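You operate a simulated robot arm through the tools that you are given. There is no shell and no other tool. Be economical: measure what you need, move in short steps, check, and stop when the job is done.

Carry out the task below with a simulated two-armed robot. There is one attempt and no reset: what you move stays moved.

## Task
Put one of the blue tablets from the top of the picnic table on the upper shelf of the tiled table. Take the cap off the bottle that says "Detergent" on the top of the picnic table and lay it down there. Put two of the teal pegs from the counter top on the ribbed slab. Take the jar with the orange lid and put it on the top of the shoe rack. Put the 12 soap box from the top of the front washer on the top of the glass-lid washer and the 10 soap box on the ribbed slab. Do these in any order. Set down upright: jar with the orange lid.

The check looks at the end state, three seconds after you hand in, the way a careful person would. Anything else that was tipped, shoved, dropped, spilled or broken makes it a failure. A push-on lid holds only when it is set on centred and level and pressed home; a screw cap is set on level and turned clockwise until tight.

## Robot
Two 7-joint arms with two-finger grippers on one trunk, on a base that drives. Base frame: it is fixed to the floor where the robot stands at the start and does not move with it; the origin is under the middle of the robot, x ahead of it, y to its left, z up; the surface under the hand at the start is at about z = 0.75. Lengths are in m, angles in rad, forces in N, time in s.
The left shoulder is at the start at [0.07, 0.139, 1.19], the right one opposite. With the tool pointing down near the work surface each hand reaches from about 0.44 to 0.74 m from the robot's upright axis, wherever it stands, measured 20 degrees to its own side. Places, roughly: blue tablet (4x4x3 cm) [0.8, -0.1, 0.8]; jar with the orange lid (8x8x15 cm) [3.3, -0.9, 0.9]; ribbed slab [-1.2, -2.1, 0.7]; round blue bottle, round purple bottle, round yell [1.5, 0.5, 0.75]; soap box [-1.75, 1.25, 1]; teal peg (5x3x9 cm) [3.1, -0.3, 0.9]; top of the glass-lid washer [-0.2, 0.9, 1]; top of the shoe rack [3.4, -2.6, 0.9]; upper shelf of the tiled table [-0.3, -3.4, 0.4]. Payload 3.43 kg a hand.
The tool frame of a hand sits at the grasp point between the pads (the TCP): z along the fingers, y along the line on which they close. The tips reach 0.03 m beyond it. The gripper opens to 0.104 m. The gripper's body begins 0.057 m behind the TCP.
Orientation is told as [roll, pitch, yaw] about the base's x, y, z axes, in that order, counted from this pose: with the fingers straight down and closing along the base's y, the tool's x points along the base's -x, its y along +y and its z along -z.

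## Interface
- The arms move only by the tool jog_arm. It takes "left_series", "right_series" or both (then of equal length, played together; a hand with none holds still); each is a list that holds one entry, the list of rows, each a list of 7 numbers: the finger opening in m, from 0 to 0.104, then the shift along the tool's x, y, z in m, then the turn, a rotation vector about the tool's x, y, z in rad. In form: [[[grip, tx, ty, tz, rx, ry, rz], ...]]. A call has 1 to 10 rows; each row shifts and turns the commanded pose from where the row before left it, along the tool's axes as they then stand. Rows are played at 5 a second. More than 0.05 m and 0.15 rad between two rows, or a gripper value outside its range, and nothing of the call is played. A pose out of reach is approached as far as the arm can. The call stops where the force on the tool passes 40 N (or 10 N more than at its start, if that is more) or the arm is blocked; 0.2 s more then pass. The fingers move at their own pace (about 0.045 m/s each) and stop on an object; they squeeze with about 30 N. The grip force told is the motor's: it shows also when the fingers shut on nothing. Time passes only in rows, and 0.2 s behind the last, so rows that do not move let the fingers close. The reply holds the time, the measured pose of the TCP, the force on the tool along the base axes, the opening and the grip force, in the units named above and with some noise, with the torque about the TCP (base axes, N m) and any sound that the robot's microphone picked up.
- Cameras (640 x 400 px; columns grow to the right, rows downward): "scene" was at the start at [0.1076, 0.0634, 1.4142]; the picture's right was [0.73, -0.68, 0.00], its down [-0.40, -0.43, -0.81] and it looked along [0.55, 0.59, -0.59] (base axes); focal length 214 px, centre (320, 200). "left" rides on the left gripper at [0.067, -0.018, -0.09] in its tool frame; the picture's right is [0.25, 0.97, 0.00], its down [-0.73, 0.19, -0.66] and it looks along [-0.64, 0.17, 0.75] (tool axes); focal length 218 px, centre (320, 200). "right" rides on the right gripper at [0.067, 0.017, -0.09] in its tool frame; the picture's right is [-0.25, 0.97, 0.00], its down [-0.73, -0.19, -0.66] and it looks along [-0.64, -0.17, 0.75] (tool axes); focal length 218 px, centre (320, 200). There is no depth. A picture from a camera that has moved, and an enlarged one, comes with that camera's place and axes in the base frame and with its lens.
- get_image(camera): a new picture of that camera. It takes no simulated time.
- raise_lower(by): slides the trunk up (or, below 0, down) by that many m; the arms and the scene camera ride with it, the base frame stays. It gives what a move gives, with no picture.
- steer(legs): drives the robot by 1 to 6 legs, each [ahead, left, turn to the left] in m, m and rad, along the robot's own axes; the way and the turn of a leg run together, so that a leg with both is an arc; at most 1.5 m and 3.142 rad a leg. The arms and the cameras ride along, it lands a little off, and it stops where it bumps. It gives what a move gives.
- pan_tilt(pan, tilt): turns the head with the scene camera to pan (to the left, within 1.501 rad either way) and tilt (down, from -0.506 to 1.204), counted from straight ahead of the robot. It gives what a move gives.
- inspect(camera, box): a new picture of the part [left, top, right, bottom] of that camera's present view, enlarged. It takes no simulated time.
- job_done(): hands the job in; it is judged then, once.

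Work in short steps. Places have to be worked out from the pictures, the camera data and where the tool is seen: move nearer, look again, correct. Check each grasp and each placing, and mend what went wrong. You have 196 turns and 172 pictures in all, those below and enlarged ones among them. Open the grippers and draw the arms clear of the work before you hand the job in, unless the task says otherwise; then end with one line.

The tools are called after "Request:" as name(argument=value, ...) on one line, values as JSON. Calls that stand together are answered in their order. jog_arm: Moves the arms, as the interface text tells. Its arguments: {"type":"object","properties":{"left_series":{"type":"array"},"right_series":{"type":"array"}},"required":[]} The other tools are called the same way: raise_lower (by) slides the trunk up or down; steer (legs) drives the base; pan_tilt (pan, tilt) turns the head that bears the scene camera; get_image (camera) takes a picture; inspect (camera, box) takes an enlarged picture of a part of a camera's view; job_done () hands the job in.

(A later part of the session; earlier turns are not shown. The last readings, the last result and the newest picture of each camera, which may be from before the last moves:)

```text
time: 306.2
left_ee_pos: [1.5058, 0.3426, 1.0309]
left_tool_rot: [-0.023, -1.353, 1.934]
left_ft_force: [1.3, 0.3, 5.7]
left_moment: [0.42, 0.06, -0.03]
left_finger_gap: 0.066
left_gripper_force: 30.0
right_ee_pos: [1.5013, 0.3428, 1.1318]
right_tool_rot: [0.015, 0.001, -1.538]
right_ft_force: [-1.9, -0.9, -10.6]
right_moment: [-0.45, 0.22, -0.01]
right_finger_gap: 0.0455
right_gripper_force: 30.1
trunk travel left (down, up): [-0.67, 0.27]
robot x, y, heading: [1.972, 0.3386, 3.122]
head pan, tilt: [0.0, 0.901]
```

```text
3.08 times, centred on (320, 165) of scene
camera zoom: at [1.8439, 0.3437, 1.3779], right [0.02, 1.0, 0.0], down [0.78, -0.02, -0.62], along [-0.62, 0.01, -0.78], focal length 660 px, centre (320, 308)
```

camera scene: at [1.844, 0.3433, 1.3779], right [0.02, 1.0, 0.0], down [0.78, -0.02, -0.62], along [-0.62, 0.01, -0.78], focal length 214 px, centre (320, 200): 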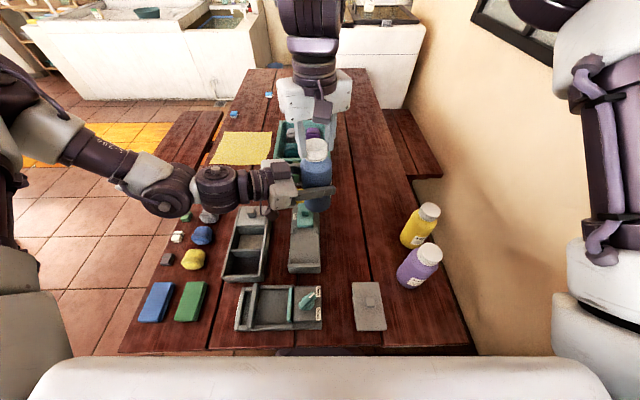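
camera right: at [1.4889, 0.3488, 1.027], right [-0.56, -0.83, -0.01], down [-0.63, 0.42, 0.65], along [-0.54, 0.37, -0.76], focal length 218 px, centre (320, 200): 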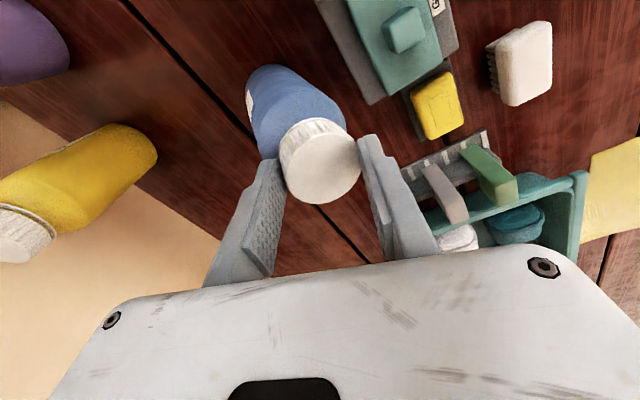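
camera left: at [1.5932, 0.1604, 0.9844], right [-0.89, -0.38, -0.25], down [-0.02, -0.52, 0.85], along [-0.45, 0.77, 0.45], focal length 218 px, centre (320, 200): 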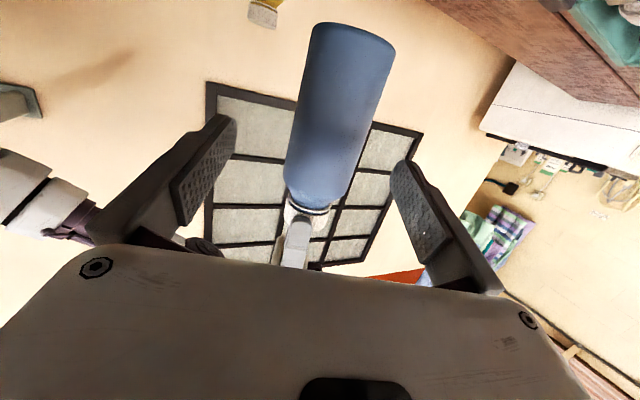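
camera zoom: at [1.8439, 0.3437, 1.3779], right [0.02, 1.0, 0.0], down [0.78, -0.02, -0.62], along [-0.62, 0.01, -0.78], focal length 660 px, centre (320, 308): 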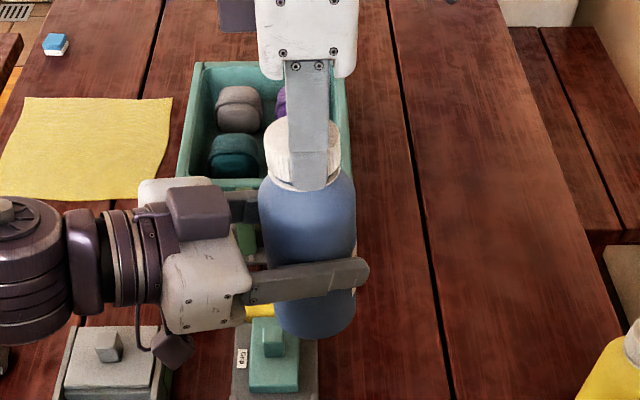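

I regrip: open the right hand, rotate back, close, and turn again.

Request:
jog_arm(right_series=[[[0.08, 0, 0, 0, 0, 0, 0], [0.08, 0, 0, 0.001, 0, 0, 0], [0.08, 0, 0, 0, 0, 0, 0.145], [0.08, 0, 0, 0, 0, 0, 0.145], [0.08, 0, 0, 0, 0, 0, 0.145], [0.08, 0, 0, 0, 0, 0, 0.145], [0.08, 0, 0, 0, 0, 0, 0.145], [0.08, 0, 0, 0, 0, 0, 0.145], [0.08, 0, 0, 0, 0, 0, 0.145], [0.08, 0, 0, 0, 0, 0, 0.145]]])

Request:
jog_arm(right_series=[[[0.03, 0, 0, 0, 0, 0, 0], [0.03, 0, 0, 0, 0, 0, 0], [0.03, 0, 0, 0, 0, 0, 0], [0.03, 0, 0, -0.0002, 0, 0, -0.145], [0.03, 0, 0, -0.0002, 0, 0, -0.145], [0.03, 0, 0, -0.0002, 0, 0, -0.145], [0.03, 0, 0, -0.0002, 0, 0, -0.145], [0.03, 0, 0, -0.0002, 0, 0, -0.145], [0.03, 0, 0, -0.0002, 0, 0, -0.145], [0.03, 0, 0, -0.0002, 0, 0, -0.145]]])

Request:
inspect(camera="scene", box=[250, 100, 390, 230])

```text
time: 308.4
left_ee_pos: [1.5064, 0.3411, 1.0302]
left_tool_rot: [-0.026, -1.349, 1.939]
left_ft_force: [0.4, -0.1, 0.1]
left_moment: [-0.03, -0.04, 0.03]
left_finger_gap: 0.0653
left_gripper_force: 30.1
right_ee_pos: [1.5018, 0.3432, 1.1304]
right_tool_rot: [0.002, 0.012, -2.703]
right_ft_force: [0.2, 0.4, 0.6]
right_moment: [0.03, 0.02, 0.01]
right_finger_gap: 0.08
right_gripper_force: 0.0
trunk travel left (down, up): [-0.67, 0.27]
robot x, y, heading: [1.9674, 0.342, 3.122]
head pan, tilt: [0.0, 0.901]
```

```text
time: 310.6
left_ee_pos: [1.505, 0.3404, 1.0296]
left_tool_rot: [-0.026, -1.35, 1.939]
left_ft_force: [-13.9, 8.7, 3.6]
left_moment: [-0.33, -0.97, 0.05]
left_finger_gap: 0.0649
left_gripper_force: 29.8
right_ee_pos: [1.5022, 0.3426, 1.1316]
right_tool_rot: [0.014, 0.003, -1.685]
right_ft_force: [15.0, -9.3, -6.7]
right_moment: [-0.47, -0.47, -0.03]
right_finger_gap: 0.0453
right_gripper_force: 29.7
trunk travel left (down, up): [-0.67, 0.27]
robot x, y, heading: [1.9729, 0.3484, 3.124]
head pan, tilt: [0.0, 0.901]
```

```text
3.08 times, centred on (320, 165) of scene
camera zoom: at [1.8439, 0.3437, 1.3779], right [0.02, 1.0, 0.0], down [0.78, -0.02, -0.62], along [-0.62, 0.01, -0.78], focal length 660 px, centre (320, 308)
```

zoom: 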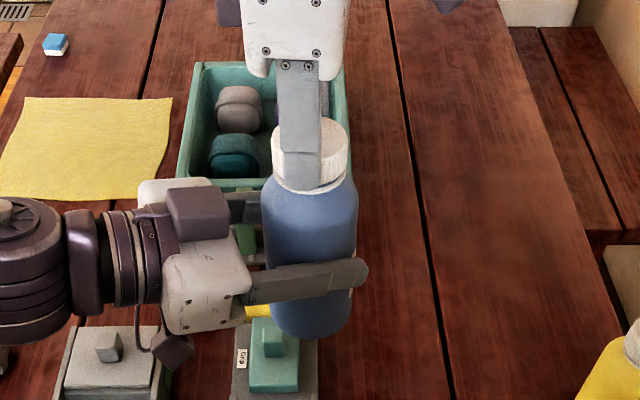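

Torque stays tiny, so the cap is turning in its thread. I try pulling up gently to see if it is free.

Request:
jog_arm(right_series=[[[0.03, 0, 0, -0.004, 0, 0, -0.1], [0.03, 0, 0, -0.004, 0, 0, -0.1]]])

```text
time: 311.2
left_ee_pos: [1.505, 0.3422, 1.0333]
left_tool_rot: [-0.023, -1.357, 1.934]
left_ft_force: [-8.1, 0.0, 25.7]
left_moment: [0.1, -0.58, -0.01]
left_finger_gap: 0.0656
left_gripper_force: 29.9
right_ee_pos: [1.5018, 0.3446, 1.1383]
right_tool_rot: [0.015, 0.003, -1.486]
right_ft_force: [8.4, -1.0, -29.9]
right_moment: [-0.04, -0.19, 0.04]
right_finger_gap: 0.0457
right_gripper_force: 30.2
trunk travel left (down, up): [-0.67, 0.27]
robot x, y, heading: [1.9722, 0.3463, 3.123]
head pan, tilt: [0.0, 0.901]
```

Not free yet. I lower back and run a longer turn cycle.

Request:
jog_arm(right_series=[[[0.03, 0, 0, 0.0055, 0, 0, -0.14], [0.03, 0, 0, 0, 0, 0, -0.14], [0.03, 0, 0, 0, 0, 0, -0.14], [0.03, 0, 0, 0, 0, 0, -0.14], [0.03, 0, 0, 0, 0, 0, -0.14]]])

Request:
jog_arm(right_series=[[[0.08, 0, 0, 0, 0, 0, 0], [0.08, 0, 0, 0, 0, 0, 0], [0.08, 0, 0, 0, 0, 0, 0.148], [0.08, 0, 0, 0, 0, 0, 0.148], [0.08, 0, 0, 0, 0, 0, 0.148], [0.08, 0, 0, 0, 0, 0, 0.148], [0.08, 0, 0, 0, 0, 0, 0.148], [0.08, 0, 0, 0, 0, 0, 0.148], [0.08, 0, 0, 0, 0, 0, 0.148], [0.08, 0, 0, 0, 0, 0, 0.148]]])

Request:
jog_arm(right_series=[[[0.08, 0, 0, 0, 0, 0, 0.148], [0.08, 0, 0, 0, 0, 0, 0.148], [0.08, 0, 0, 0, 0, 0, 0.148], [0.08, 0, 0, 0, 0, 0, 0.148], [0.08, 0, 0, 0, 0, 0, 0.148], [0.03, 0, 0, 0, 0, 0, 0], [0.03, 0, 0, 0, 0, 0, 0], [0.03, 0, 0, 0, 0, 0, 0]]])

```text
time: 312.4
left_ee_pos: [1.5061, 0.341, 1.0294]
left_tool_rot: [-0.029, -1.35, 1.94]
left_ft_force: [-8.7, -9.2, 4.1]
left_moment: [1.09, -0.82, 0.06]
left_finger_gap: 0.0654
left_gripper_force: 30.3
right_ee_pos: [1.5015, 0.3457, 1.1349]
right_tool_rot: [0.009, -0.008, -0.786]
right_ft_force: [8.5, 8.4, -8.2]
right_moment: [-0.1, -0.02, -0.03]
right_finger_gap: 0.0456
right_gripper_force: 29.5
trunk travel left (down, up): [-0.67, 0.27]
robot x, y, heading: [1.978, 0.3386, 3.122]
head pan, tilt: [0.0, 0.901]
```

```text
time: 314.6
left_ee_pos: [1.5063, 0.3424, 1.0314]
left_tool_rot: [-0.026, -1.349, 1.939]
left_ft_force: [0.3, 0.0, -4.5]
left_moment: [-0.02, 0.06, 0.01]
left_finger_gap: 0.0652
left_gripper_force: 29.7
right_ee_pos: [1.5004, 0.3443, 1.1358]
right_tool_rot: [0.011, 0.006, -1.973]
right_ft_force: [0.2, 0.5, 0.7]
right_moment: [0.02, 0.02, 0.03]
right_finger_gap: 0.08
right_gripper_force: 0.1
trunk travel left (down, up): [-0.67, 0.27]
robot x, y, heading: [1.9755, 0.3388, 3.127]
head pan, tilt: [0.0, 0.901]
```

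```text
time: 316.4
left_ee_pos: [1.5056, 0.3411, 1.0302]
left_tool_rot: [-0.03, -1.351, 1.942]
left_ft_force: [3.0, -9.5, -1.4]
left_moment: [0.78, -0.03, 0.01]
left_finger_gap: 0.0652
left_gripper_force: 30.2
right_ee_pos: [1.5006, 0.3444, 1.1356]
right_tool_rot: [0.002, 0.012, -2.715]
right_ft_force: [-3.0, 10.0, -2.4]
right_moment: [0.19, 0.3, 0.01]
right_finger_gap: 0.0459
right_gripper_force: 30.4
trunk travel left (down, up): [-0.67, 0.27]
robot x, y, heading: [1.9755, 0.3378, 3.121]
head pan, tilt: [0.0, 0.901]
```

The range extends to −0.8. I turn another ~1.9 rad CCW and then test a pull.

Request:
jog_arm(right_series=[[[0.03, 0, 0, -0.0003, 0, 0, -0.146], [0.03, 0, 0, -0.0003, 0, 0, -0.146], [0.03, 0, 0, -0.0003, 0, 0, -0.146], [0.03, 0, 0, -0.0003, 0, 0, -0.146], [0.03, 0, 0, -0.0003, 0, 0, -0.146], [0.03, 0, 0, -0.0003, 0, 0, -0.146], [0.03, 0, 0, -0.0003, 0, 0, -0.146], [0.03, 0, 0, -0.0003, 0, 0, -0.146], [0.03, 0, 0, -0.0003, 0, 0, -0.146], [0.03, 0, 0, -0.0003, 0, 0, -0.146]]])

Request:
jog_arm(right_series=[[[0.03, 0, 0, -0.0003, 0, 0, -0.146], [0.03, 0, 0, -0.0003, 0, 0, -0.146], [0.03, 0, 0, -0.0003, 0, 0, -0.146], [0.03, 0, 0, -0.006, 0, 0, 0]]])

Request:
inspect(camera="scene", box=[250, 100, 390, 230])

```text
time: 318.6
left_ee_pos: [1.5042, 0.3405, 1.0312]
left_tool_rot: [-0.023, -1.353, 1.936]
left_ft_force: [-8.3, -4.5, 11.9]
left_moment: [0.39, -0.66, 0.04]
left_finger_gap: 0.0653
left_gripper_force: 30.1
right_ee_pos: [1.5021, 0.3434, 1.1384]
right_tool_rot: [0.016, -0.003, -1.247]
right_ft_force: [7.4, 4.0, -15.9]
right_moment: [0.08, -0.16, -0.03]
right_finger_gap: 0.0455
right_gripper_force: 29.9
trunk travel left (down, up): [-0.67, 0.27]
robot x, y, heading: [1.9706, 0.3418, 3.123]
head pan, tilt: [0.0, 0.901]
```

```text
time: 319.6
left_ee_pos: [1.5057, 0.3402, 1.0315]
left_tool_rot: [-0.023, -1.354, 1.935]
left_ft_force: [-12.8, 0.0, 5.4]
left_moment: [0.0, -1.24, 0.06]
left_finger_gap: 0.0652
left_gripper_force: 30.2
right_ee_pos: [1.503, 0.3427, 1.1459]
right_tool_rot: [0.012, -0.009, -0.811]
right_ft_force: [12.7, -0.8, -8.7]
right_moment: [-0.02, -0.17, -0.06]
right_finger_gap: 0.0455
right_gripper_force: 30.0
trunk travel left (down, up): [-0.67, 0.27]
robot x, y, heading: [1.9731, 0.3399, 3.126]
head pan, tilt: [0.0, 0.901]
```

```text
3.08 times, centred on (320, 165) of scene
camera zoom: at [1.8443, 0.3436, 1.378], right [0.02, 1.0, 0.0], down [0.78, -0.02, -0.62], along [-0.62, 0.01, -0.78], focal length 660 px, centre (320, 308)
```

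zoom: 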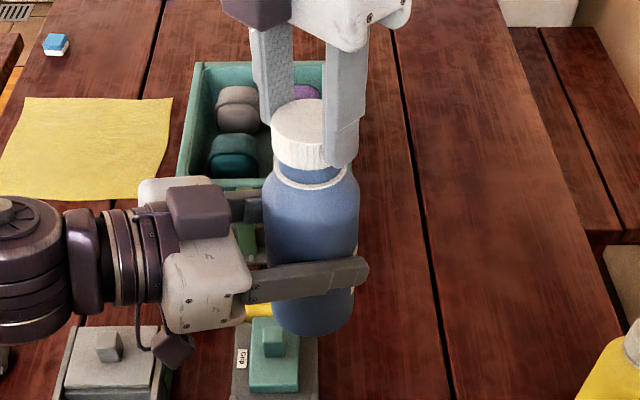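

The cap has risen off its ring. I pull up.

Request:
jog_arm(right_series=[[[0.03, 0, 0, -0.008, 0, 0, 0], [0.03, 0, 0, -0.01, 0, 0, 0], [0.03, 0, 0, -0.015, 0, 0, 0]]])

Request:
inspect(camera="scene", box=[250, 80, 390, 210])

```text
time: 320.4
left_ee_pos: [1.5064, 0.3406, 1.0292]
left_tool_rot: [-0.026, -1.348, 1.938]
left_ft_force: [0.1, 0.1, -4.0]
left_moment: [-0.01, 0.03, -0.01]
left_finger_gap: 0.0656
left_gripper_force: 29.9
right_ee_pos: [1.5012, 0.3431, 1.1798]
right_tool_rot: [0.01, -0.008, -0.812]
right_ft_force: [0.1, -0.1, -0.2]
right_moment: [0.0, 0.01, 0.01]
right_finger_gap: 0.0451
right_gripper_force: 29.4
trunk travel left (down, up): [-0.67, 0.27]
robot x, y, heading: [1.9725, 0.3449, 3.119]
head pan, tilt: [0.0, 0.901]
```

```text
3.08 times, centred on (320, 145) of scene
camera zoom: at [1.8446, 0.3434, 1.378], right [0.02, 1.0, 0.0], down [0.78, -0.02, -0.62], along [-0.62, 0.01, -0.78], focal length 660 px, centre (320, 369)
```

zoom: 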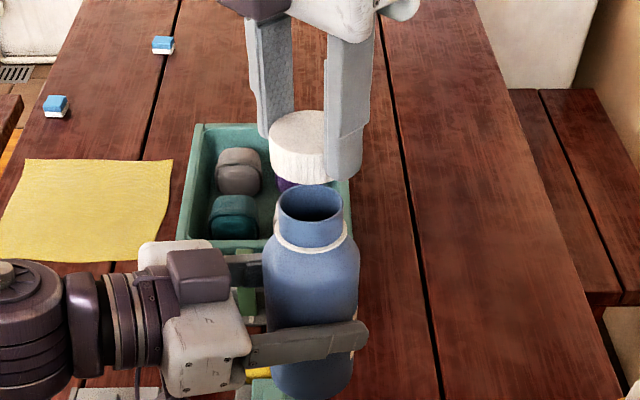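

The cap is off. I move the right hand with the cap away toward a free spot, turning the wrist back.

Request:
jog_arm(right_series=[[[0.03, 0, 0, -0.02, 0, 0, 0.148], [0.03, 0, 0, 0, 0, 0, 0.148], [0.03, 0, 0, 0, 0, 0, 0.148], [0.03, 0, 0, 0, 0, 0, 0.148], [0.03, 0, 0, 0, 0, 0, 0.148], [0.03, 0, 0, 0, 0, 0, 0.148], [0.03, 0, 0, 0, 0, 0, 0.148], [0.03, 0, 0, 0, 0, 0, 0.148], [0.03, 0, 0, 0, 0, 0, 0.148], [0.03, 0, 0, 0, 0, 0, 0.148]]])

Request:
jog_arm(right_series=[[[0.03, 0.005, -0.0419, 0, 0, 0, 0], [0.03, 0.005, -0.0419, 0, 0, 0, 0], [0.03, 0.005, -0.0419, 0, 0, 0, 0], [0.03, 0.005, -0.0419, 0, 0, 0, 0], [0.03, 0.005, -0.0419, 0, 0, 0, 0]]])

Request:
jog_arm(left_series=[[[0.055, -0.0316, 0.009, -0.031, 0, 0, 0], [0.055, -0.0316, 0.009, -0.031, 0, 0, 0], [0.055, -0.0316, 0.009, -0.031, 0, 0, 0], [0.055, -0.0316, 0.009, -0.031, 0, 0, 0]]])

Request:
get_image(camera="scene")

```text
time: 322.6
left_ee_pos: [1.5059, 0.3401, 1.0298]
left_tool_rot: [-0.026, -1.35, 1.937]
left_ft_force: [0.2, -0.5, -4.0]
left_moment: [0.01, 0.0, -0.04]
left_finger_gap: 0.0654
left_gripper_force: 30.1
right_ee_pos: [1.5011, 0.3422, 1.1983]
right_tool_rot: [0.008, 0.01, -2.294]
right_ft_force: [0.6, -0.1, -0.5]
right_moment: [-0.04, -0.01, -0.02]
right_finger_gap: 0.0453
right_gripper_force: 30.0
trunk travel left (down, up): [-0.67, 0.27]
robot x, y, heading: [1.9744, 0.3429, 3.124]
head pan, tilt: [0.0, 0.901]
```

```text
time: 323.9
left_ee_pos: [1.5046, 0.3437, 1.031]
left_tool_rot: [-0.025, -1.346, 1.937]
left_ft_force: [0.2, 0.5, -5.2]
left_moment: [-0.03, 0.01, 0.03]
left_finger_gap: 0.0656
left_gripper_force: 29.9
right_ee_pos: [1.3904, 0.4797, 1.1887]
right_tool_rot: [0.009, 0.006, -2.292]
right_ft_force: [0.6, 0.8, -0.3]
right_moment: [-0.03, -0.01, -0.02]
right_finger_gap: 0.0453
right_gripper_force: 29.6
right hand out of reach, approached as far as the arm can: row 4, 5
trunk travel left (down, up): [-0.67, 0.27]
robot x, y, heading: [1.9707, 0.3437, 3.12]
head pan, tilt: [0.0, 0.901]
```

```text
time: 324.9
left_ee_pos: [1.503, 0.2389, 1.1839]
left_tool_rot: [-0.025, -1.351, 1.941]
left_ft_force: [0.2, -0.2, -4.1]
left_moment: [0.0, 0.0, 0.02]
left_finger_gap: 0.0652
left_gripper_force: 30.0
right_ee_pos: [1.3934, 0.4758, 1.1901]
right_tool_rot: [0.004, 0.009, -2.292]
right_ft_force: [0.4, -0.7, 1.1]
right_moment: [0.02, 0.0, 0.01]
right_finger_gap: 0.0451
right_gripper_force: 30.6
trunk travel left (down, up): [-0.67, 0.27]
robot x, y, heading: [1.9757, 0.3417, 3.125]
head pan, tilt: [0.0, 0.901]
```

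```text
39 pictures are left
camera scene: at [1.8462, 0.3423, 1.3781], right [0.02, 1.0, 0.0], down [0.78, -0.01, -0.62], along [-0.62, 0.01, -0.78], focal length 214 px, centre (320, 200)
```

scene: 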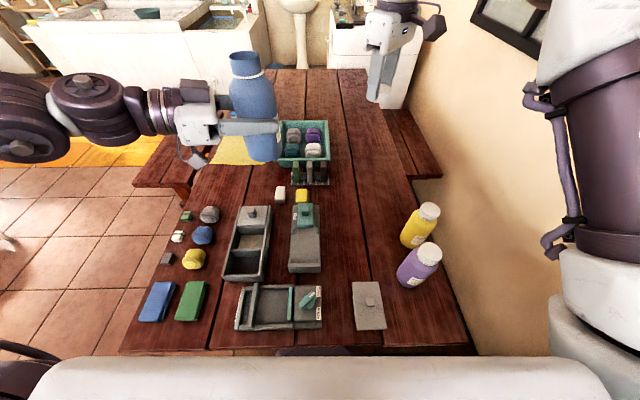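

I shift the cap to about (1.41,0.535), lower the trunk 0.22, then lower the arm to the table.

Request:
jog_arm(right_series=[[[0.03, 0.0278, -0.013, 0.01, 0, 0, 0], [0.03, 0.0278, -0.013, 0.01, 0, 0, 0]]])

Request:
raise_lower(by=-0.22)

Request:
jog_arm(right_series=[[[0.03, 0, 0, 0.035, 0, 0, 0], [0.03, 0, 0, 0.035, 0, 0, 0], [0.03, 0, 0, 0.035, 0, 0, 0]]])

Request:
get_image(camera="scene")

```text
time: 325.4
left_ee_pos: [1.5027, 0.2417, 1.1827]
left_tool_rot: [-0.021, -1.35, 1.934]
left_ft_force: [-0.2, 0.2, -3.7]
left_moment: [-0.04, 0.01, 0.02]
left_finger_gap: 0.0654
left_gripper_force: 29.9
right_ee_pos: [1.4087, 0.539, 1.1678]
right_tool_rot: [0.008, 0.008, -2.292]
right_ft_force: [-0.1, 0.4, -0.5]
right_moment: [-0.01, -0.01, 0.01]
right_finger_gap: 0.0454
right_gripper_force: 30.1
trunk travel left (down, up): [-0.67, 0.27]
robot x, y, heading: [1.9702, 0.339, 3.121]
head pan, tilt: [0.0, 0.901]
```

```text
time: 327.8
left_ee_pos: [1.5015, 0.2403, 0.9628]
left_tool_rot: [-0.026, -1.349, 1.938]
left_ft_force: [0.2, 0.7, -2.9]
left_moment: [-0.04, 0.0, 0.02]
left_finger_gap: 0.0649
left_gripper_force: 29.5
right_ee_pos: [1.407, 0.5369, 0.9482]
right_tool_rot: [0.009, 0.011, -2.291]
right_ft_force: [1.0, -0.2, -0.1]
right_moment: [0.04, 0.01, -0.01]
right_finger_gap: 0.0455
right_gripper_force: 30.3
trunk travel left (down, up): [-0.45, 0.49]
robot x, y, heading: [1.9721, 0.3437, 3.122]
head pan, tilt: [0.0, 0.901]
```

```text
time: 328.6
left_ee_pos: [1.5004, 0.2416, 0.9637]
left_tool_rot: [-0.03, -1.349, 1.944]
left_ft_force: [-0.6, -0.5, -4.6]
left_moment: [-0.02, 0.01, -0.02]
left_finger_gap: 0.0651
left_gripper_force: 30.3
right_ee_pos: [1.4088, 0.5372, 0.8433]
right_tool_rot: [0.011, 0.011, -2.291]
right_ft_force: [0.5, 0.0, 0.2]
right_moment: [-0.02, -0.03, 0.02]
right_finger_gap: 0.0451
right_gripper_force: 29.7
trunk travel left (down, up): [-0.45, 0.49]
robot x, y, heading: [1.9679, 0.3418, 3.123]
head pan, tilt: [0.0, 0.901]
```

```text
38 pictures are left
camera scene: at [1.8431, 0.3445, 1.1579], right [0.02, 1.0, 0.0], down [0.78, -0.02, -0.62], along [-0.62, 0.01, -0.78], focal length 214 px, centre (320, 200)
```

scene: 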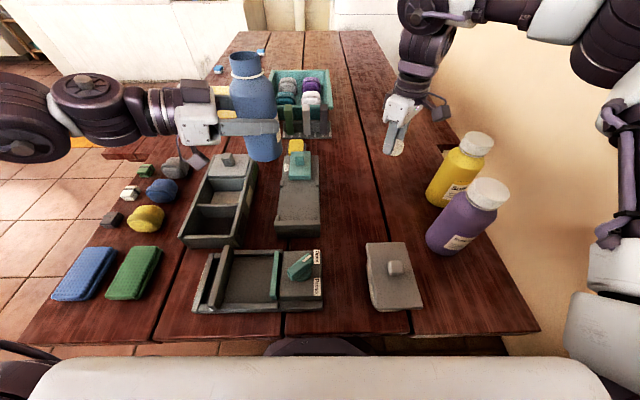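

I lower the cap the last centimetres in small rows.

Request:
jog_arm(right_series=[[[0.03, 0, 0, 0.025, 0, 0, 0], [0.03, 0, 0, 0.015, 0, 0, 0], [0.03, 0, 0, 0.008, 0, 0, 0]]])

Request:
jog_arm(right_series=[[[0.03, 0, 0, 0.006, 0, 0, 0]]])

Request:
inspect(camera="scene", box=[340, 90, 460, 200])

```text
time: 329.4
left_ee_pos: [1.5007, 0.2392, 0.962]
left_tool_rot: [-0.027, -1.35, 1.942]
left_ft_force: [-0.5, 0.0, -4.4]
left_moment: [-0.04, -0.02, -0.01]
left_finger_gap: 0.0649
left_gripper_force: 29.9
right_ee_pos: [1.4092, 0.5382, 0.7956]
right_tool_rot: [0.011, 0.01, -2.292]
right_ft_force: [-0.1, 0.0, -0.4]
right_moment: [0.0, 0.01, 0.02]
right_finger_gap: 0.0448
right_gripper_force: 30.2
trunk travel left (down, up): [-0.45, 0.49]
robot x, y, heading: [1.9684, 0.342, 3.124]
head pan, tilt: [0.0, 0.901]
```

```text
time: 329.8
left_ee_pos: [1.5002, 0.2403, 0.963]
left_tool_rot: [-0.028, -1.349, 1.941]
left_ft_force: [-0.4, -0.3, -4.8]
left_moment: [-0.03, 0.0, 0.01]
left_finger_gap: 0.0652
left_gripper_force: 29.6
right_ee_pos: [1.4089, 0.5369, 0.7901]
right_tool_rot: [0.008, 0.012, -2.292]
right_ft_force: [0.1, -0.1, -0.1]
right_moment: [0.02, -0.01, 0.03]
right_finger_gap: 0.0453
right_gripper_force: 30.3
trunk travel left (down, up): [-0.45, 0.49]
robot x, y, heading: [1.97, 0.3428, 3.122]
head pan, tilt: [0.0, 0.901]
```

```text
3.64 times, centred on (400, 145) of scene
camera zoom: at [1.8438, 0.3439, 1.1579], right [0.02, 1.0, 0.0], down [0.78, -0.02, -0.62], along [-0.62, 0.01, -0.78], focal length 780 px, centre (29, 400)
```

zoom: 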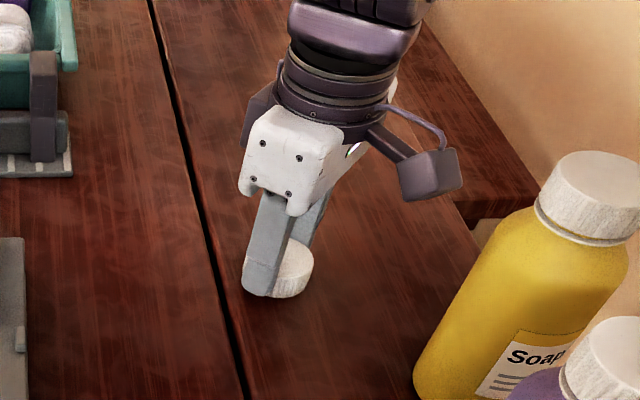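

Almost touching. One more small step, release, and rise.

Request:
jog_arm(right_series=[[[0.03, 0, 0, 0.005, 0, 0, 0], [0.03, 0, 0, 0.003, 0, 0, 0]]])

Request:
jog_arm(right_series=[[[0.09, 0, 0, 0, 0, 0, 0], [0.09, 0, 0, 0, 0, 0, 0], [0.09, 0, 0, 0, 0, 0, 0], [0.09, 0, 0, -0.04, 0, 0, 0], [0.09, 0, 0, -0.045, 0, 0, 0], [0.09, 0, 0, -0.045, 0, 0, 0], [0.09, 0, 0, -0.045, 0, 0, 0], [0.09, 0, 0, -0.045, 0, 0, 0]]])

Request:
raise_lower(by=0.15)

Request:
get_image(camera="scene")

```text
time: 330.4
left_ee_pos: [1.5024, 0.2395, 0.9629]
left_tool_rot: [-0.024, -1.352, 1.933]
left_ft_force: [0.9, -0.1, -4.5]
left_moment: [0.02, -0.01, 0.04]
left_finger_gap: 0.0646
left_gripper_force: 29.8
right_ee_pos: [1.4098, 0.5378, 0.7827]
right_tool_rot: [0.007, 0.008, -2.291]
right_ft_force: [0.3, 1.2, 9.1]
right_moment: [0.12, 0.19, 0.06]
right_finger_gap: 0.0449
right_gripper_force: 30.4
trunk travel left (down, up): [-0.45, 0.49]
robot x, y, heading: [1.9701, 0.341, 3.122]
head pan, tilt: [0.0, 0.901]
```

```text
time: 332.2
left_ee_pos: [1.5003, 0.2378, 0.9618]
left_tool_rot: [-0.03, -1.351, 1.944]
left_ft_force: [-0.4, -0.6, -4.7]
left_moment: [-0.02, -0.02, 0.01]
left_finger_gap: 0.0652
left_gripper_force: 30.3
right_ee_pos: [1.4061, 0.5307, 0.9876]
right_tool_rot: [0.006, 0.008, -2.291]
right_ft_force: [-0.5, -0.5, 0.5]
right_moment: [0.05, -0.05, -0.02]
right_finger_gap: 0.0899
right_gripper_force: 0.1
right hand out of reach, approached as far as the arm can: row 8
trunk travel left (down, up): [-0.45, 0.49]
robot x, y, heading: [1.9748, 0.3446, 3.125]
head pan, tilt: [0.0, 0.901]
```

```text
time: 333.9
left_ee_pos: [1.4996, 0.2399, 1.1121]
left_tool_rot: [-0.027, -1.349, 1.941]
left_ft_force: [0.4, -0.8, -4.2]
left_moment: [0.0, 0.0, 0.02]
left_finger_gap: 0.0651
left_gripper_force: 30.4
right_ee_pos: [1.4051, 0.5302, 1.1364]
right_tool_rot: [0.007, 0.008, -2.292]
right_ft_force: [0.2, 0.7, -0.6]
right_moment: [0.03, -0.01, -0.02]
right_finger_gap: 0.0899
right_gripper_force: 0.1
trunk travel left (down, up): [-0.6, 0.34]
robot x, y, heading: [1.9682, 0.3419, 3.123]
head pan, tilt: [0.0, 0.901]
```

```text
36 pictures are left
camera scene: at [1.8438, 0.3436, 1.3079], right [0.02, 1.0, 0.0], down [0.78, -0.02, -0.62], along [-0.62, 0.01, -0.78], focal length 214 px, centre (320, 200)
```

scene: 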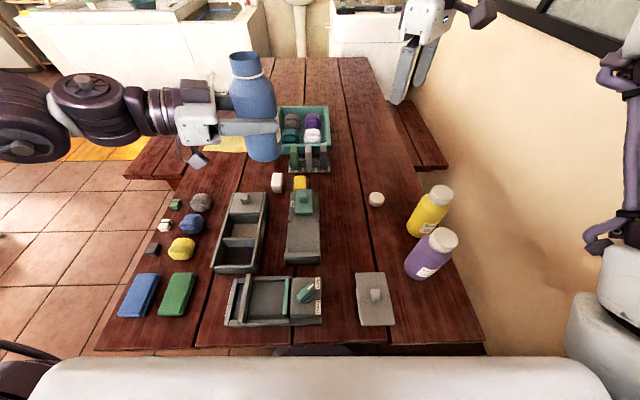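

The cap lies on the table. I bring the bottle back to the midline, then place the right hand over its neck to take it over.

Request:
raise_lower(by=0.07)

Request:
jog_arm(left_series=[[[0.055, 0.0316, -0.009, 0.031, 0, 0, 0], [0.055, 0.0316, -0.009, 0.031, 0, 0, 0], [0.055, 0.0316, -0.009, 0.031, 0, 0, 0], [0.055, 0.0316, -0.009, 0.031, 0, 0, 0]]])

Request:
jog_arm(right_series=[[[0.08, -0.0154, 0.0391, 0, 0, 0, 0], [0.08, -0.0154, 0.0391, 0, 0, 0, 0], [0.08, -0.0154, 0.0391, 0, 0, 0, 0], [0.08, -0.0154, 0.0391, 0, 0, 0, 0], [0.08, -0.0154, 0.0391, 0, 0, 0, 0]]])

Request:
inspect(camera="scene", box=[250, 80, 390, 210])

```text
time: 335.0
left_ee_pos: [1.5013, 0.2402, 1.1822]
left_tool_rot: [-0.028, -1.348, 1.939]
left_ft_force: [0.5, 0.5, -3.1]
left_moment: [0.0, -0.05, 0.01]
left_finger_gap: 0.0653
left_gripper_force: 30.1
right_ee_pos: [1.4059, 0.5329, 1.2057]
right_tool_rot: [0.008, 0.009, -2.292]
right_ft_force: [-0.6, -0.8, -0.1]
right_moment: [-0.04, -0.02, -0.02]
right_finger_gap: 0.0901
right_gripper_force: 0.1
trunk travel left (down, up): [-0.67, 0.27]
robot x, y, heading: [1.974, 0.3433, 3.124]
head pan, tilt: [0.0, 0.901]
```

```text
time: 336.0
left_ee_pos: [1.5062, 0.3426, 1.0313]
left_tool_rot: [-0.024, -1.346, 1.939]
left_ft_force: [0.2, 2.1, -3.3]
left_moment: [0.0, -0.05, 0.0]
left_finger_gap: 0.0648
left_gripper_force: 30.1
right_ee_pos: [1.4026, 0.5332, 1.2055]
right_tool_rot: [0.011, 0.008, -2.293]
right_ft_force: [-1.1, -0.4, -0.8]
right_moment: [-0.07, 0.01, -0.02]
right_finger_gap: 0.0898
right_gripper_force: 0.1
trunk travel left (down, up): [-0.67, 0.27]
robot x, y, heading: [1.9775, 0.3423, 3.124]
head pan, tilt: [0.0, 0.901]
```

```text
time: 337.2
left_ee_pos: [1.5072, 0.3384, 1.0325]
left_tool_rot: [-0.026, -1.352, 1.938]
left_ft_force: [0.0, 0.4, -4.4]
left_moment: [-0.03, 0.02, 0.02]
left_finger_gap: 0.065
left_gripper_force: 30.1
right_ee_pos: [1.5036, 0.3436, 1.2095]
right_tool_rot: [0.004, 0.007, -2.292]
right_ft_force: [0.3, 0.1, -0.4]
right_moment: [0.06, -0.02, -0.02]
right_finger_gap: 0.0799
right_gripper_force: 0.2
trunk travel left (down, up): [-0.67, 0.27]
robot x, y, heading: [1.9718, 0.3452, 3.123]
head pan, tilt: [0.0, 0.901]
```

```text
3.08 times, centred on (320, 145) of scene
camera zoom: at [1.8445, 0.3418, 1.378], right [0.02, 1.0, 0.0], down [0.78, -0.01, -0.62], along [-0.62, 0.01, -0.78], focal length 660 px, centre (320, 369)
```

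zoom: 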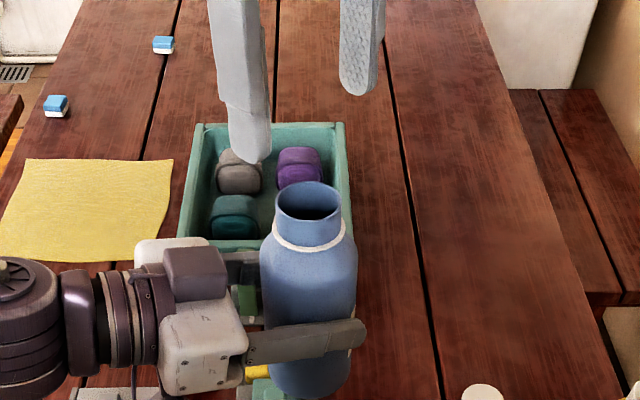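

I lower the right hand so the fingertips reach the neck, and close.

Request:
jog_arm(right_series=[[[0.08, 0, 0, 0.028, 0, 0, 0], [0.08, 0, 0, 0.028, 0, 0, 0], [0.08, 0, 0, 0.027, 0, 0, 0], [0.02, 0, 0, 0, 0, 0, 0], [0.02, 0, 0, 0, 0, 0, 0], [0.02, 0, 0, 0, 0, 0, 0], [0.02, 0, 0, 0, 0, 0, 0]]])

Request:
inspect(camera="scene", box=[250, 80, 390, 210])

```text
time: 338.8
left_ee_pos: [1.5061, 0.3403, 1.0333]
left_tool_rot: [-0.021, -1.353, 1.937]
left_ft_force: [-12.1, 11.7, -0.5]
left_moment: [-0.4, -0.73, -0.08]
left_finger_gap: 0.0651
left_gripper_force: 30.2
right_ee_pos: [1.5033, 0.3433, 1.1264]
right_tool_rot: [0.008, 0.01, -2.29]
right_ft_force: [12.1, -11.4, -0.9]
right_moment: [-0.76, -0.38, 0.08]
right_finger_gap: 0.0412
right_gripper_force: 30.2
trunk travel left (down, up): [-0.67, 0.27]
robot x, y, heading: [1.9702, 0.3407, 3.124]
head pan, tilt: [0.0, 0.901]
```

```text
3.08 times, centred on (320, 145) of scene
camera zoom: at [1.8441, 0.3436, 1.3779], right [0.02, 1.0, 0.0], down [0.78, -0.02, -0.62], along [-0.62, 0.01, -0.78], focal length 660 px, centre (320, 369)
```

zoom: 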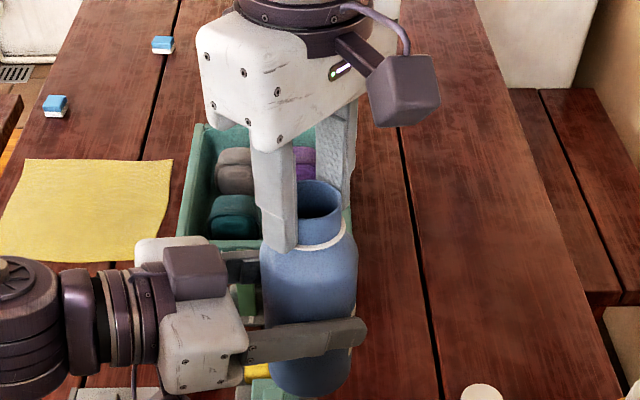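

The neck is held. I release the left hand, back it out and up.

Request:
jog_arm(left_series=[[[0.104, 0, 0, 0, 0, 0, 0], [0.104, 0, 0, 0, 0, 0, 0], [0.104, 0.0072, 0, -0.0325, 0, 0, 0], [0.104, 0.0072, 0, -0.0325, 0, 0, 0], [0.104, 0.0072, 0, -0.0325, 0, 0, 0], [0.104, 0.0005, 0.0224, -0.0393, 0, 0, 0], [0.104, 0.0005, 0.0224, -0.0393, 0, 0, 0], [0.104, 0.0005, 0.0224, -0.0393, 0, 0, 0], [0.104, -0.048, 0, -0.011, 0, 0, 0], [0.104, -0.048, 0, -0.011, 0, 0, 0]]])

Request:
jog_arm(right_series=[[[0.02, 0.0106, -0.0284, 0, 0, 0, 0], [0.02, 0.0106, -0.0284, 0, 0, 0, 0], [0.02, 0.0106, -0.0284, 0, 0, 0, 0]]])

Request:
get_image(camera="scene")

```text
time: 341.0
left_ee_pos: [1.5164, 0.1161, 1.1549]
left_tool_rot: [-0.029, -1.349, 1.941]
left_ft_force: [0.6, -0.1, -0.2]
left_moment: [0.03, 0.03, 0.06]
left_finger_gap: 0.104
left_gripper_force: 0.1
right_ee_pos: [1.5037, 0.3444, 1.1261]
right_tool_rot: [0.007, 0.005, -2.291]
right_ft_force: [-0.3, 0.5, -0.7]
right_moment: [0.01, 0.01, 0.0]
right_finger_gap: 0.0407
right_gripper_force: 30.0
trunk travel left (down, up): [-0.67, 0.27]
robot x, y, heading: [1.9716, 0.3405, 3.126]
head pan, tilt: [0.0, 0.901]
```

```text
time: 341.8
left_ee_pos: [1.5145, 0.1157, 1.1545]
left_tool_rot: [-0.027, -1.349, 1.942]
left_ft_force: [0.2, -0.8, -0.7]
left_moment: [0.02, 0.0, 0.02]
left_finger_gap: 0.1038
left_gripper_force: 0.1
right_ee_pos: [1.4563, 0.425, 1.1253]
right_tool_rot: [0.006, 0.007, -2.292]
right_ft_force: [-0.3, 0.2, 0.5]
right_moment: [0.01, 0.0, -0.01]
right_finger_gap: 0.041
right_gripper_force: 29.8
trunk travel left (down, up): [-0.67, 0.27]
robot x, y, heading: [1.9727, 0.343, 3.122]
head pan, tilt: [0.0, 0.901]
```

```text
33 pictures are left
camera scene: at [1.8434, 0.3443, 1.3779], right [0.02, 1.0, 0.0], down [0.78, -0.02, -0.62], along [-0.62, 0.01, -0.78], focal length 214 px, centre (320, 200)
```

scene: 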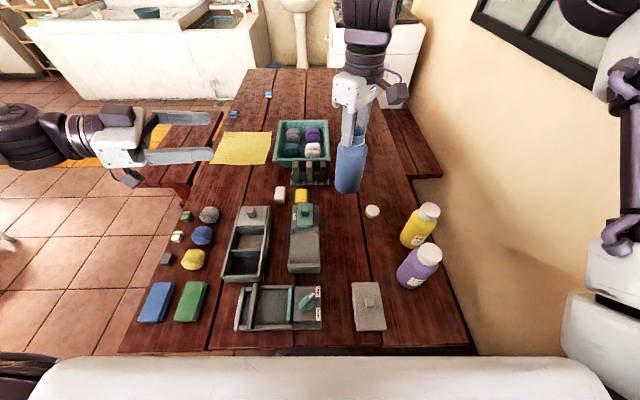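

The right hand holds the bottle over its place. I lower it to the table.

Request:
raise_lower(by=-0.17)

Request:
inspect(camera="scene", box=[270, 90, 430, 230])

```text
time: 343.7
left_ee_pos: [1.5158, 0.1157, 0.9852]
left_tool_rot: [-0.024, -1.348, 1.938]
left_ft_force: [-0.2, 0.3, 0.4]
left_moment: [-0.01, -0.03, 0.02]
left_finger_gap: 0.1039
left_gripper_force: 0.0
right_ee_pos: [1.4586, 0.4239, 0.9549]
right_tool_rot: [0.008, 0.007, -2.292]
right_ft_force: [-1.1, 0.5, -0.3]
right_moment: [0.04, 0.04, 0.04]
right_finger_gap: 0.0411
right_gripper_force: 30.0
trunk travel left (down, up): [-0.5, 0.44]
robot x, y, heading: [1.9735, 0.342, 3.127]
head pan, tilt: [0.0, 0.901]
```

```text
2.86 times, centred on (350, 160) of scene
camera zoom: at [1.8442, 0.3438, 1.208], right [0.02, 1.0, 0.0], down [0.78, -0.02, -0.62], along [-0.62, 0.01, -0.78], focal length 613 px, centre (234, 314)
```

zoom: 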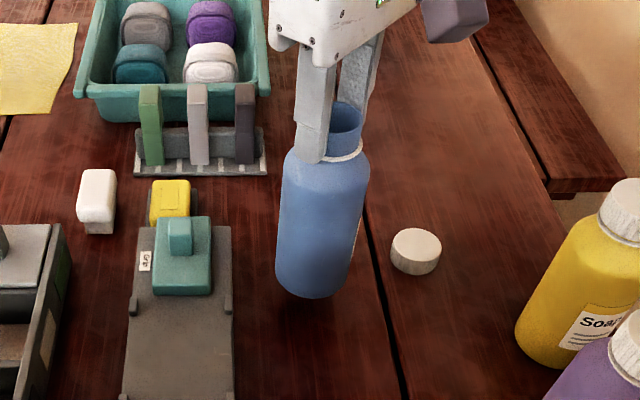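

Close to the table now; lowering in small steps.

Request:
raise_lower(by=-0.018)

Request:
raise_lower(by=-0.006)

Request:
raise_lower(by=-0.006)

```text
time: 344.4
left_ee_pos: [1.5145, 0.115, 0.9661]
left_tool_rot: [-0.025, -1.35, 1.937]
left_ft_force: [0.7, 1.2, 0.4]
left_moment: [-0.04, 0.03, -0.01]
left_finger_gap: 0.1041
left_gripper_force: 0.1
right_ee_pos: [1.4598, 0.4236, 0.9367]
right_tool_rot: [0.007, 0.008, -2.292]
right_ft_force: [-0.1, -0.1, 1.2]
right_moment: [0.01, 0.03, -0.02]
right_finger_gap: 0.041
right_gripper_force: 29.9
trunk travel left (down, up): [-0.482, 0.458]
robot x, y, heading: [1.9718, 0.343, 3.125]
head pan, tilt: [0.0, 0.901]
```

```text
time: 344.9
left_ee_pos: [1.5152, 0.1156, 0.9603]
left_tool_rot: [-0.024, -1.35, 1.937]
left_ft_force: [-0.8, -0.3, 0.4]
left_moment: [-0.01, -0.04, 0.02]
left_finger_gap: 0.1039
left_gripper_force: 0.3
right_ee_pos: [1.458, 0.4236, 0.9308]
right_tool_rot: [0.008, 0.005, -2.292]
right_ft_force: [0.0, 0.4, 0.2]
right_moment: [0.01, 0.02, -0.01]
right_finger_gap: 0.0411
right_gripper_force: 29.9
trunk travel left (down, up): [-0.476, 0.464]
robot x, y, heading: [1.9717, 0.3399, 3.121]
head pan, tilt: [0.0, 0.901]
```

```text
time: 345.5
left_ee_pos: [1.5152, 0.1163, 0.9533]
left_tool_rot: [-0.024, -1.349, 1.938]
left_ft_force: [0.5, -0.7, 0.2]
left_moment: [0.01, -0.01, -0.01]
left_finger_gap: 0.1041
left_gripper_force: 0.2
right_ee_pos: [1.4577, 0.4242, 0.9257]
right_tool_rot: [0.007, 0.007, -2.293]
right_ft_force: [0.6, 0.6, 0.9]
right_moment: [0.05, 0.03, 0.0]
right_finger_gap: 0.0409
right_gripper_force: 29.5
trunk travel left (down, up): [-0.47, 0.47]
robot x, y, heading: [1.9711, 0.3429, 3.125]
head pan, tilt: [0.0, 0.901]
```

Request:
raise_lower(by=-0.006)

Request:
raise_lower(by=-0.006)

Request:
inspect(camera="scene", box=[270, 90, 430, 230])

```text
time: 346.0
left_ee_pos: [1.5182, 0.1157, 0.9501]
left_tool_rot: [-0.015, -1.351, 1.93]
left_ft_force: [0.5, 0.0, -1.1]
left_moment: [-0.01, 0.0, 0.01]
left_finger_gap: 0.1038
left_gripper_force: 0.0
right_ee_pos: [1.4596, 0.4232, 0.9233]
right_tool_rot: [0.005, 0.001, -2.294]
right_ft_force: [-1.3, 1.8, 27.4]
right_moment: [0.75, -0.32, 0.0]
right_finger_gap: 0.041
right_gripper_force: 30.3
trunk travel left (down, up): [-0.464, 0.476]
robot x, y, heading: [1.9748, 0.3429, 3.123]
head pan, tilt: [0.0, 0.901]
```

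```text
time: 346.4
left_ee_pos: [1.5174, 0.1158, 0.9466]
left_tool_rot: [-0.019, -1.35, 1.93]
left_ft_force: [-0.4, 0.3, -0.2]
left_moment: [0.03, -0.01, 0.03]
left_finger_gap: 0.1044
left_gripper_force: 0.2
right_ee_pos: [1.458, 0.4227, 0.9209]
right_tool_rot: [0.003, -0.002, -2.294]
right_ft_force: [6.0, 1.6, 13.2]
right_moment: [0.4, -0.66, -0.12]
right_finger_gap: 0.0412
right_gripper_force: 29.6
trunk travel left (down, up): [-0.462, 0.478]
robot x, y, heading: [1.9721, 0.3404, 3.123]
head pan, tilt: [0.0, 0.901]
stopped: the force on the tool passed its limit at 65 N (the readings are from after the stop); the commanded pose is now the measured one
```

```text
2.86 times, centred on (350, 160) of scene
camera zoom: at [1.8462, 0.3438, 1.1695], right [0.02, 1.0, 0.0], down [0.78, -0.02, -0.62], along [-0.62, 0.01, -0.78], focal length 613 px, centre (234, 314)
```

zoom: 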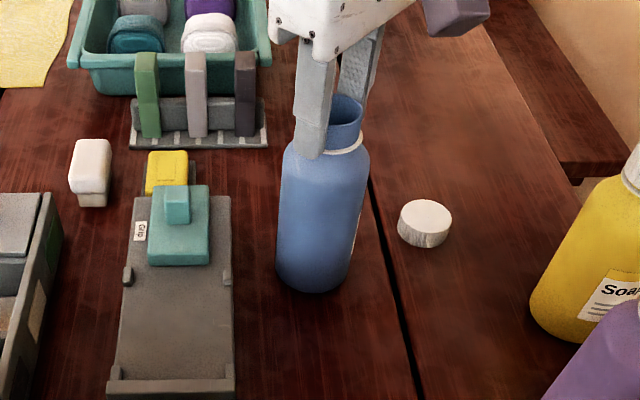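

Bottle stands on the table. I release, rise straight up, and check.

Request:
raise_lower(by=0.003)

Request:
jog_arm(right_series=[[[0.09, 0, 0, 0, 0, 0, 0], [0.09, 0, 0, 0, 0, 0, 0], [0.09, 0, 0, 0, 0, 0, 0]]])

Request:
raise_lower(by=0.35)

Request:
get_image(camera="scene")

```text
time: 346.9
left_ee_pos: [1.5149, 0.1166, 0.9485]
left_tool_rot: [-0.027, -1.35, 1.938]
left_ft_force: [0.1, 0.1, 1.1]
left_moment: [0.01, 0.01, -0.02]
left_finger_gap: 0.1042
left_gripper_force: 0.0
right_ee_pos: [1.4571, 0.4225, 0.9206]
right_tool_rot: [0.004, 0.0, -2.293]
right_ft_force: [0.3, -0.8, 0.4]
right_moment: [-0.03, -0.01, -0.01]
right_finger_gap: 0.0413
right_gripper_force: 30.3
trunk travel left (down, up): [-0.465, 0.475]
robot x, y, heading: [1.9722, 0.3457, 3.124]
head pan, tilt: [0.0, 0.901]
```

```text
time: 347.7
left_ee_pos: [1.5152, 0.1165, 0.949]
left_tool_rot: [-0.025, -1.349, 1.935]
left_ft_force: [-0.5, -0.2, 0.7]
left_moment: [-0.01, -0.02, -0.01]
left_finger_gap: 0.1038
left_gripper_force: 0.0
right_ee_pos: [1.4573, 0.4239, 0.9232]
right_tool_rot: [0.003, 0.001, -2.292]
right_ft_force: [-0.6, -0.2, 0.6]
right_moment: [0.02, 0.01, -0.02]
right_finger_gap: 0.0901
right_gripper_force: 0.0
trunk travel left (down, up): [-0.465, 0.475]
robot x, y, heading: [1.972, 0.3404, 3.126]
head pan, tilt: [0.0, 0.901]
```

```text
time: 351.1
left_ee_pos: [1.5154, 0.1151, 1.2992]
left_tool_rot: [-0.023, -1.347, 1.939]
left_ft_force: [0.0, -0.9, -0.2]
left_moment: [-0.04, -0.04, -0.02]
left_finger_gap: 0.1041
left_gripper_force: 0.1
right_ee_pos: [1.4564, 0.4228, 1.2727]
right_tool_rot: [0.003, 0.001, -2.292]
right_ft_force: [-0.1, -0.6, -0.9]
right_moment: [-0.03, 0.0, 0.0]
right_finger_gap: 0.0899
right_gripper_force: 0.1
trunk travel left (down, up): [-0.815, 0.125]
robot x, y, heading: [1.9765, 0.338, 3.12]
head pan, tilt: [0.0, 0.901]
```

```text
30 pictures are left
camera scene: at [1.8443, 0.3437, 1.5225], right [0.02, 1.0, 0.0], down [0.78, -0.02, -0.62], along [-0.62, 0.01, -0.78], focal length 214 px, centre (320, 200)
```

scene: 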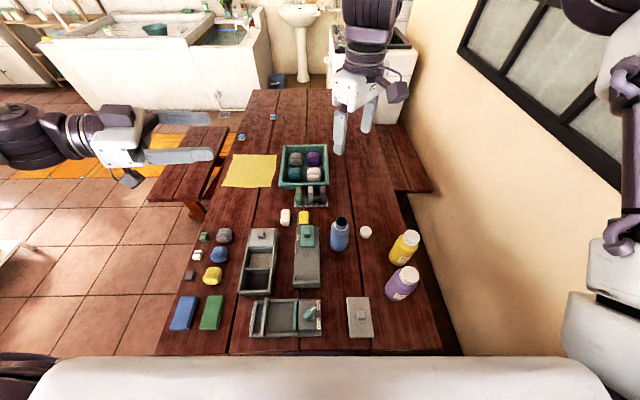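

Cap and bottle are done. Now the pegs: I back off, turn around to face the counter at y≈0, where both pegs are reachable, one per hand.

Request:
steer(legs=[[-0.42, 0, 0], [0, 0.34, 0], [0, 0, -3.12]])

Request:
jog_arm(left_series=[[[0.104, 0, 0, 0, -0.1414, 0, -0.0319], [0.104, 0, 0, 0, -0.1414, 0, -0.0319], [0.104, 0, 0, 0, -0.1414, 0, -0.0319], [0.104, 0, 0, 0, -0.1414, 0, -0.0319], [0.104, 0, 0, 0, -0.1414, 0, -0.0319], [0.104, 0, 0, 0, -0.1414, 0, -0.0319], [0.104, 0, 0, 0, -0.1414, 0, -0.0319], [0.104, 0, 0, 0, -0.1414, 0, -0.0319]]], right_series=[[[0.104, 0, -0.03, 0, 0, 0, 0.108], [0.104, 0, -0.03, 0, 0, 0, 0.108], [0.104, 0, -0.03, 0, 0, 0, 0.108], [0.104, 0, -0.03, 0, 0, 0, 0.108], [0.104, 0, 0, 0, 0, 0, 0.108], [0.104, 0, 0, 0, 0, 0, 0.108], [0.104, 0, 0, 0, 0, 0, 0.108], [0.104, 0, 0, 0, 0, 0, 0.108]]])

Request:
jog_arm(left_series=[[[0.104, 0, 0, 0, 0, 0.135, 0], [0.104, 0, 0, 0, 0, 0.135, 0], [0.104, 0, 0, 0, 0, 0.135, 0], [0.104, 0, 0, 0, 0, 0.135, 0], [0.104, 0, 0, 0, 0, 0.135, 0], [0.104, 0, 0, 0, 0, 0.135, 0], [0.104, 0, 0, 0, 0, 0.135, 0], [0.104, 0, 0, 0, 0, 0.135, 0], [0.104, 0, 0, 0, 0, 0.135, 0], [0.104, 0, 0, 0, 0, 0.135, 0]]])

Request:
get_image(camera="scene")

```text
time: 352.1
left_ee_pos: [1.5288, 0.1083, 1.2979]
left_tool_rot: [-0.032, -1.348, 1.955]
left_ft_force: [-0.2, 0.3, -0.3]
left_moment: [-0.03, 0.0, -0.04]
left_finger_gap: 0.1042
left_gripper_force: 0.1
right_ee_pos: [1.4681, 0.4167, 1.2713]
right_tool_rot: [0.007, 0.0, -2.283]
right_ft_force: [0.3, 0.1, 0.3]
right_moment: [-0.02, -0.02, -0.03]
right_finger_gap: 0.0901
right_gripper_force: 0.1
trunk travel left (down, up): [-0.815, 0.125]
robot x, y, heading: [1.9898, 0.3367, 3.13]
head pan, tilt: [0.0, 0.901]
stopped in leg 1: the robot was blocked; the commanded pose is now the measured one
```

```text
time: 353.9
left_ee_pos: [1.5013, 0.0445, 1.3463]
left_tool_rot: [-0.016, -1.342, 2.906]
left_ft_force: [-0.2, 0.0, -0.4]
left_moment: [0.02, 0.02, -0.01]
left_finger_gap: 0.1041
left_gripper_force: 0.1
left hand out of reach, approached as far as the arm can: row 4, 5, 6, 7, 8
right_ee_pos: [1.3945, 0.5045, 1.2713]
right_tool_rot: [0.005, 0.005, 3.133]
right_ft_force: [0.1, -0.7, -0.5]
right_moment: [0.03, -0.04, -0.01]
right_finger_gap: 0.1041
right_gripper_force: 0.1
trunk travel left (down, up): [-0.815, 0.125]
robot x, y, heading: [1.9858, 0.3385, 3.128]
head pan, tilt: [0.0, 0.901]
```

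```text
time: 356.1
left_ee_pos: [1.5152, 0.0398, 1.3284]
left_tool_rot: [-0.007, 0.006, 2.887]
left_ft_force: [0.1, -0.4, -0.4]
left_moment: [-0.01, -0.01, 0.05]
left_finger_gap: 0.1038
left_gripper_force: 0.1
left hand out of reach, approached as far as the arm can: row 10
right_ee_pos: [1.392, 0.5063, 1.2715]
right_tool_rot: [0.003, 0.004, 3.135]
right_ft_force: [0.3, 0.5, -0.1]
right_moment: [-0.02, -0.01, 0.03]
right_finger_gap: 0.104
right_gripper_force: 0.0
trunk travel left (down, up): [-0.815, 0.125]
robot x, y, heading: [1.9872, 0.3375, 3.129]
head pan, tilt: [0.0, 0.901]
```

```text
29 pictures are left
camera scene: at [1.857, 0.3377, 1.5223], right [0.01, 1.0, 0.0], down [0.78, -0.01, -0.62], along [-0.62, 0.01, -0.79], focal length 214 px, centre (320, 200)
```

scene: 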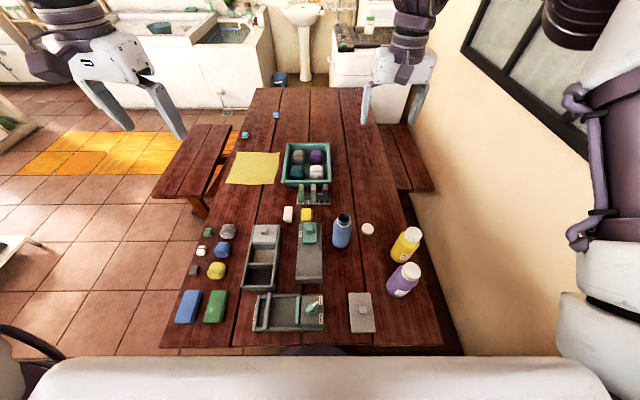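

Backing was blocked, probably by the cabinet beside the base. I move left (−y) first, then back.

Request:
steer(legs=[[0, 0.06, 0], [-0.42, 0.03, 0], [0, 0.26, 0]])

```text
time: 360.7
left_ee_pos: [1.9413, -0.3127, 1.3293]
left_tool_rot: [-0.004, 0.003, 2.889]
left_ft_force: [-0.2, -0.6, 0.6]
left_moment: [-0.02, 0.03, 0.0]
left_finger_gap: 0.1039
left_gripper_force: 0.1
right_ee_pos: [1.8176, 0.1527, 1.2708]
right_tool_rot: [0.005, 0.003, 3.138]
right_ft_force: [-0.9, 1.2, -0.5]
right_moment: [0.0, 0.01, -0.01]
right_finger_gap: 0.1037
right_gripper_force: 0.0
trunk travel left (down, up): [-0.815, 0.125]
robot x, y, heading: [2.4086, -0.013, 3.132]
head pan, tilt: [0.0, 0.901]
```

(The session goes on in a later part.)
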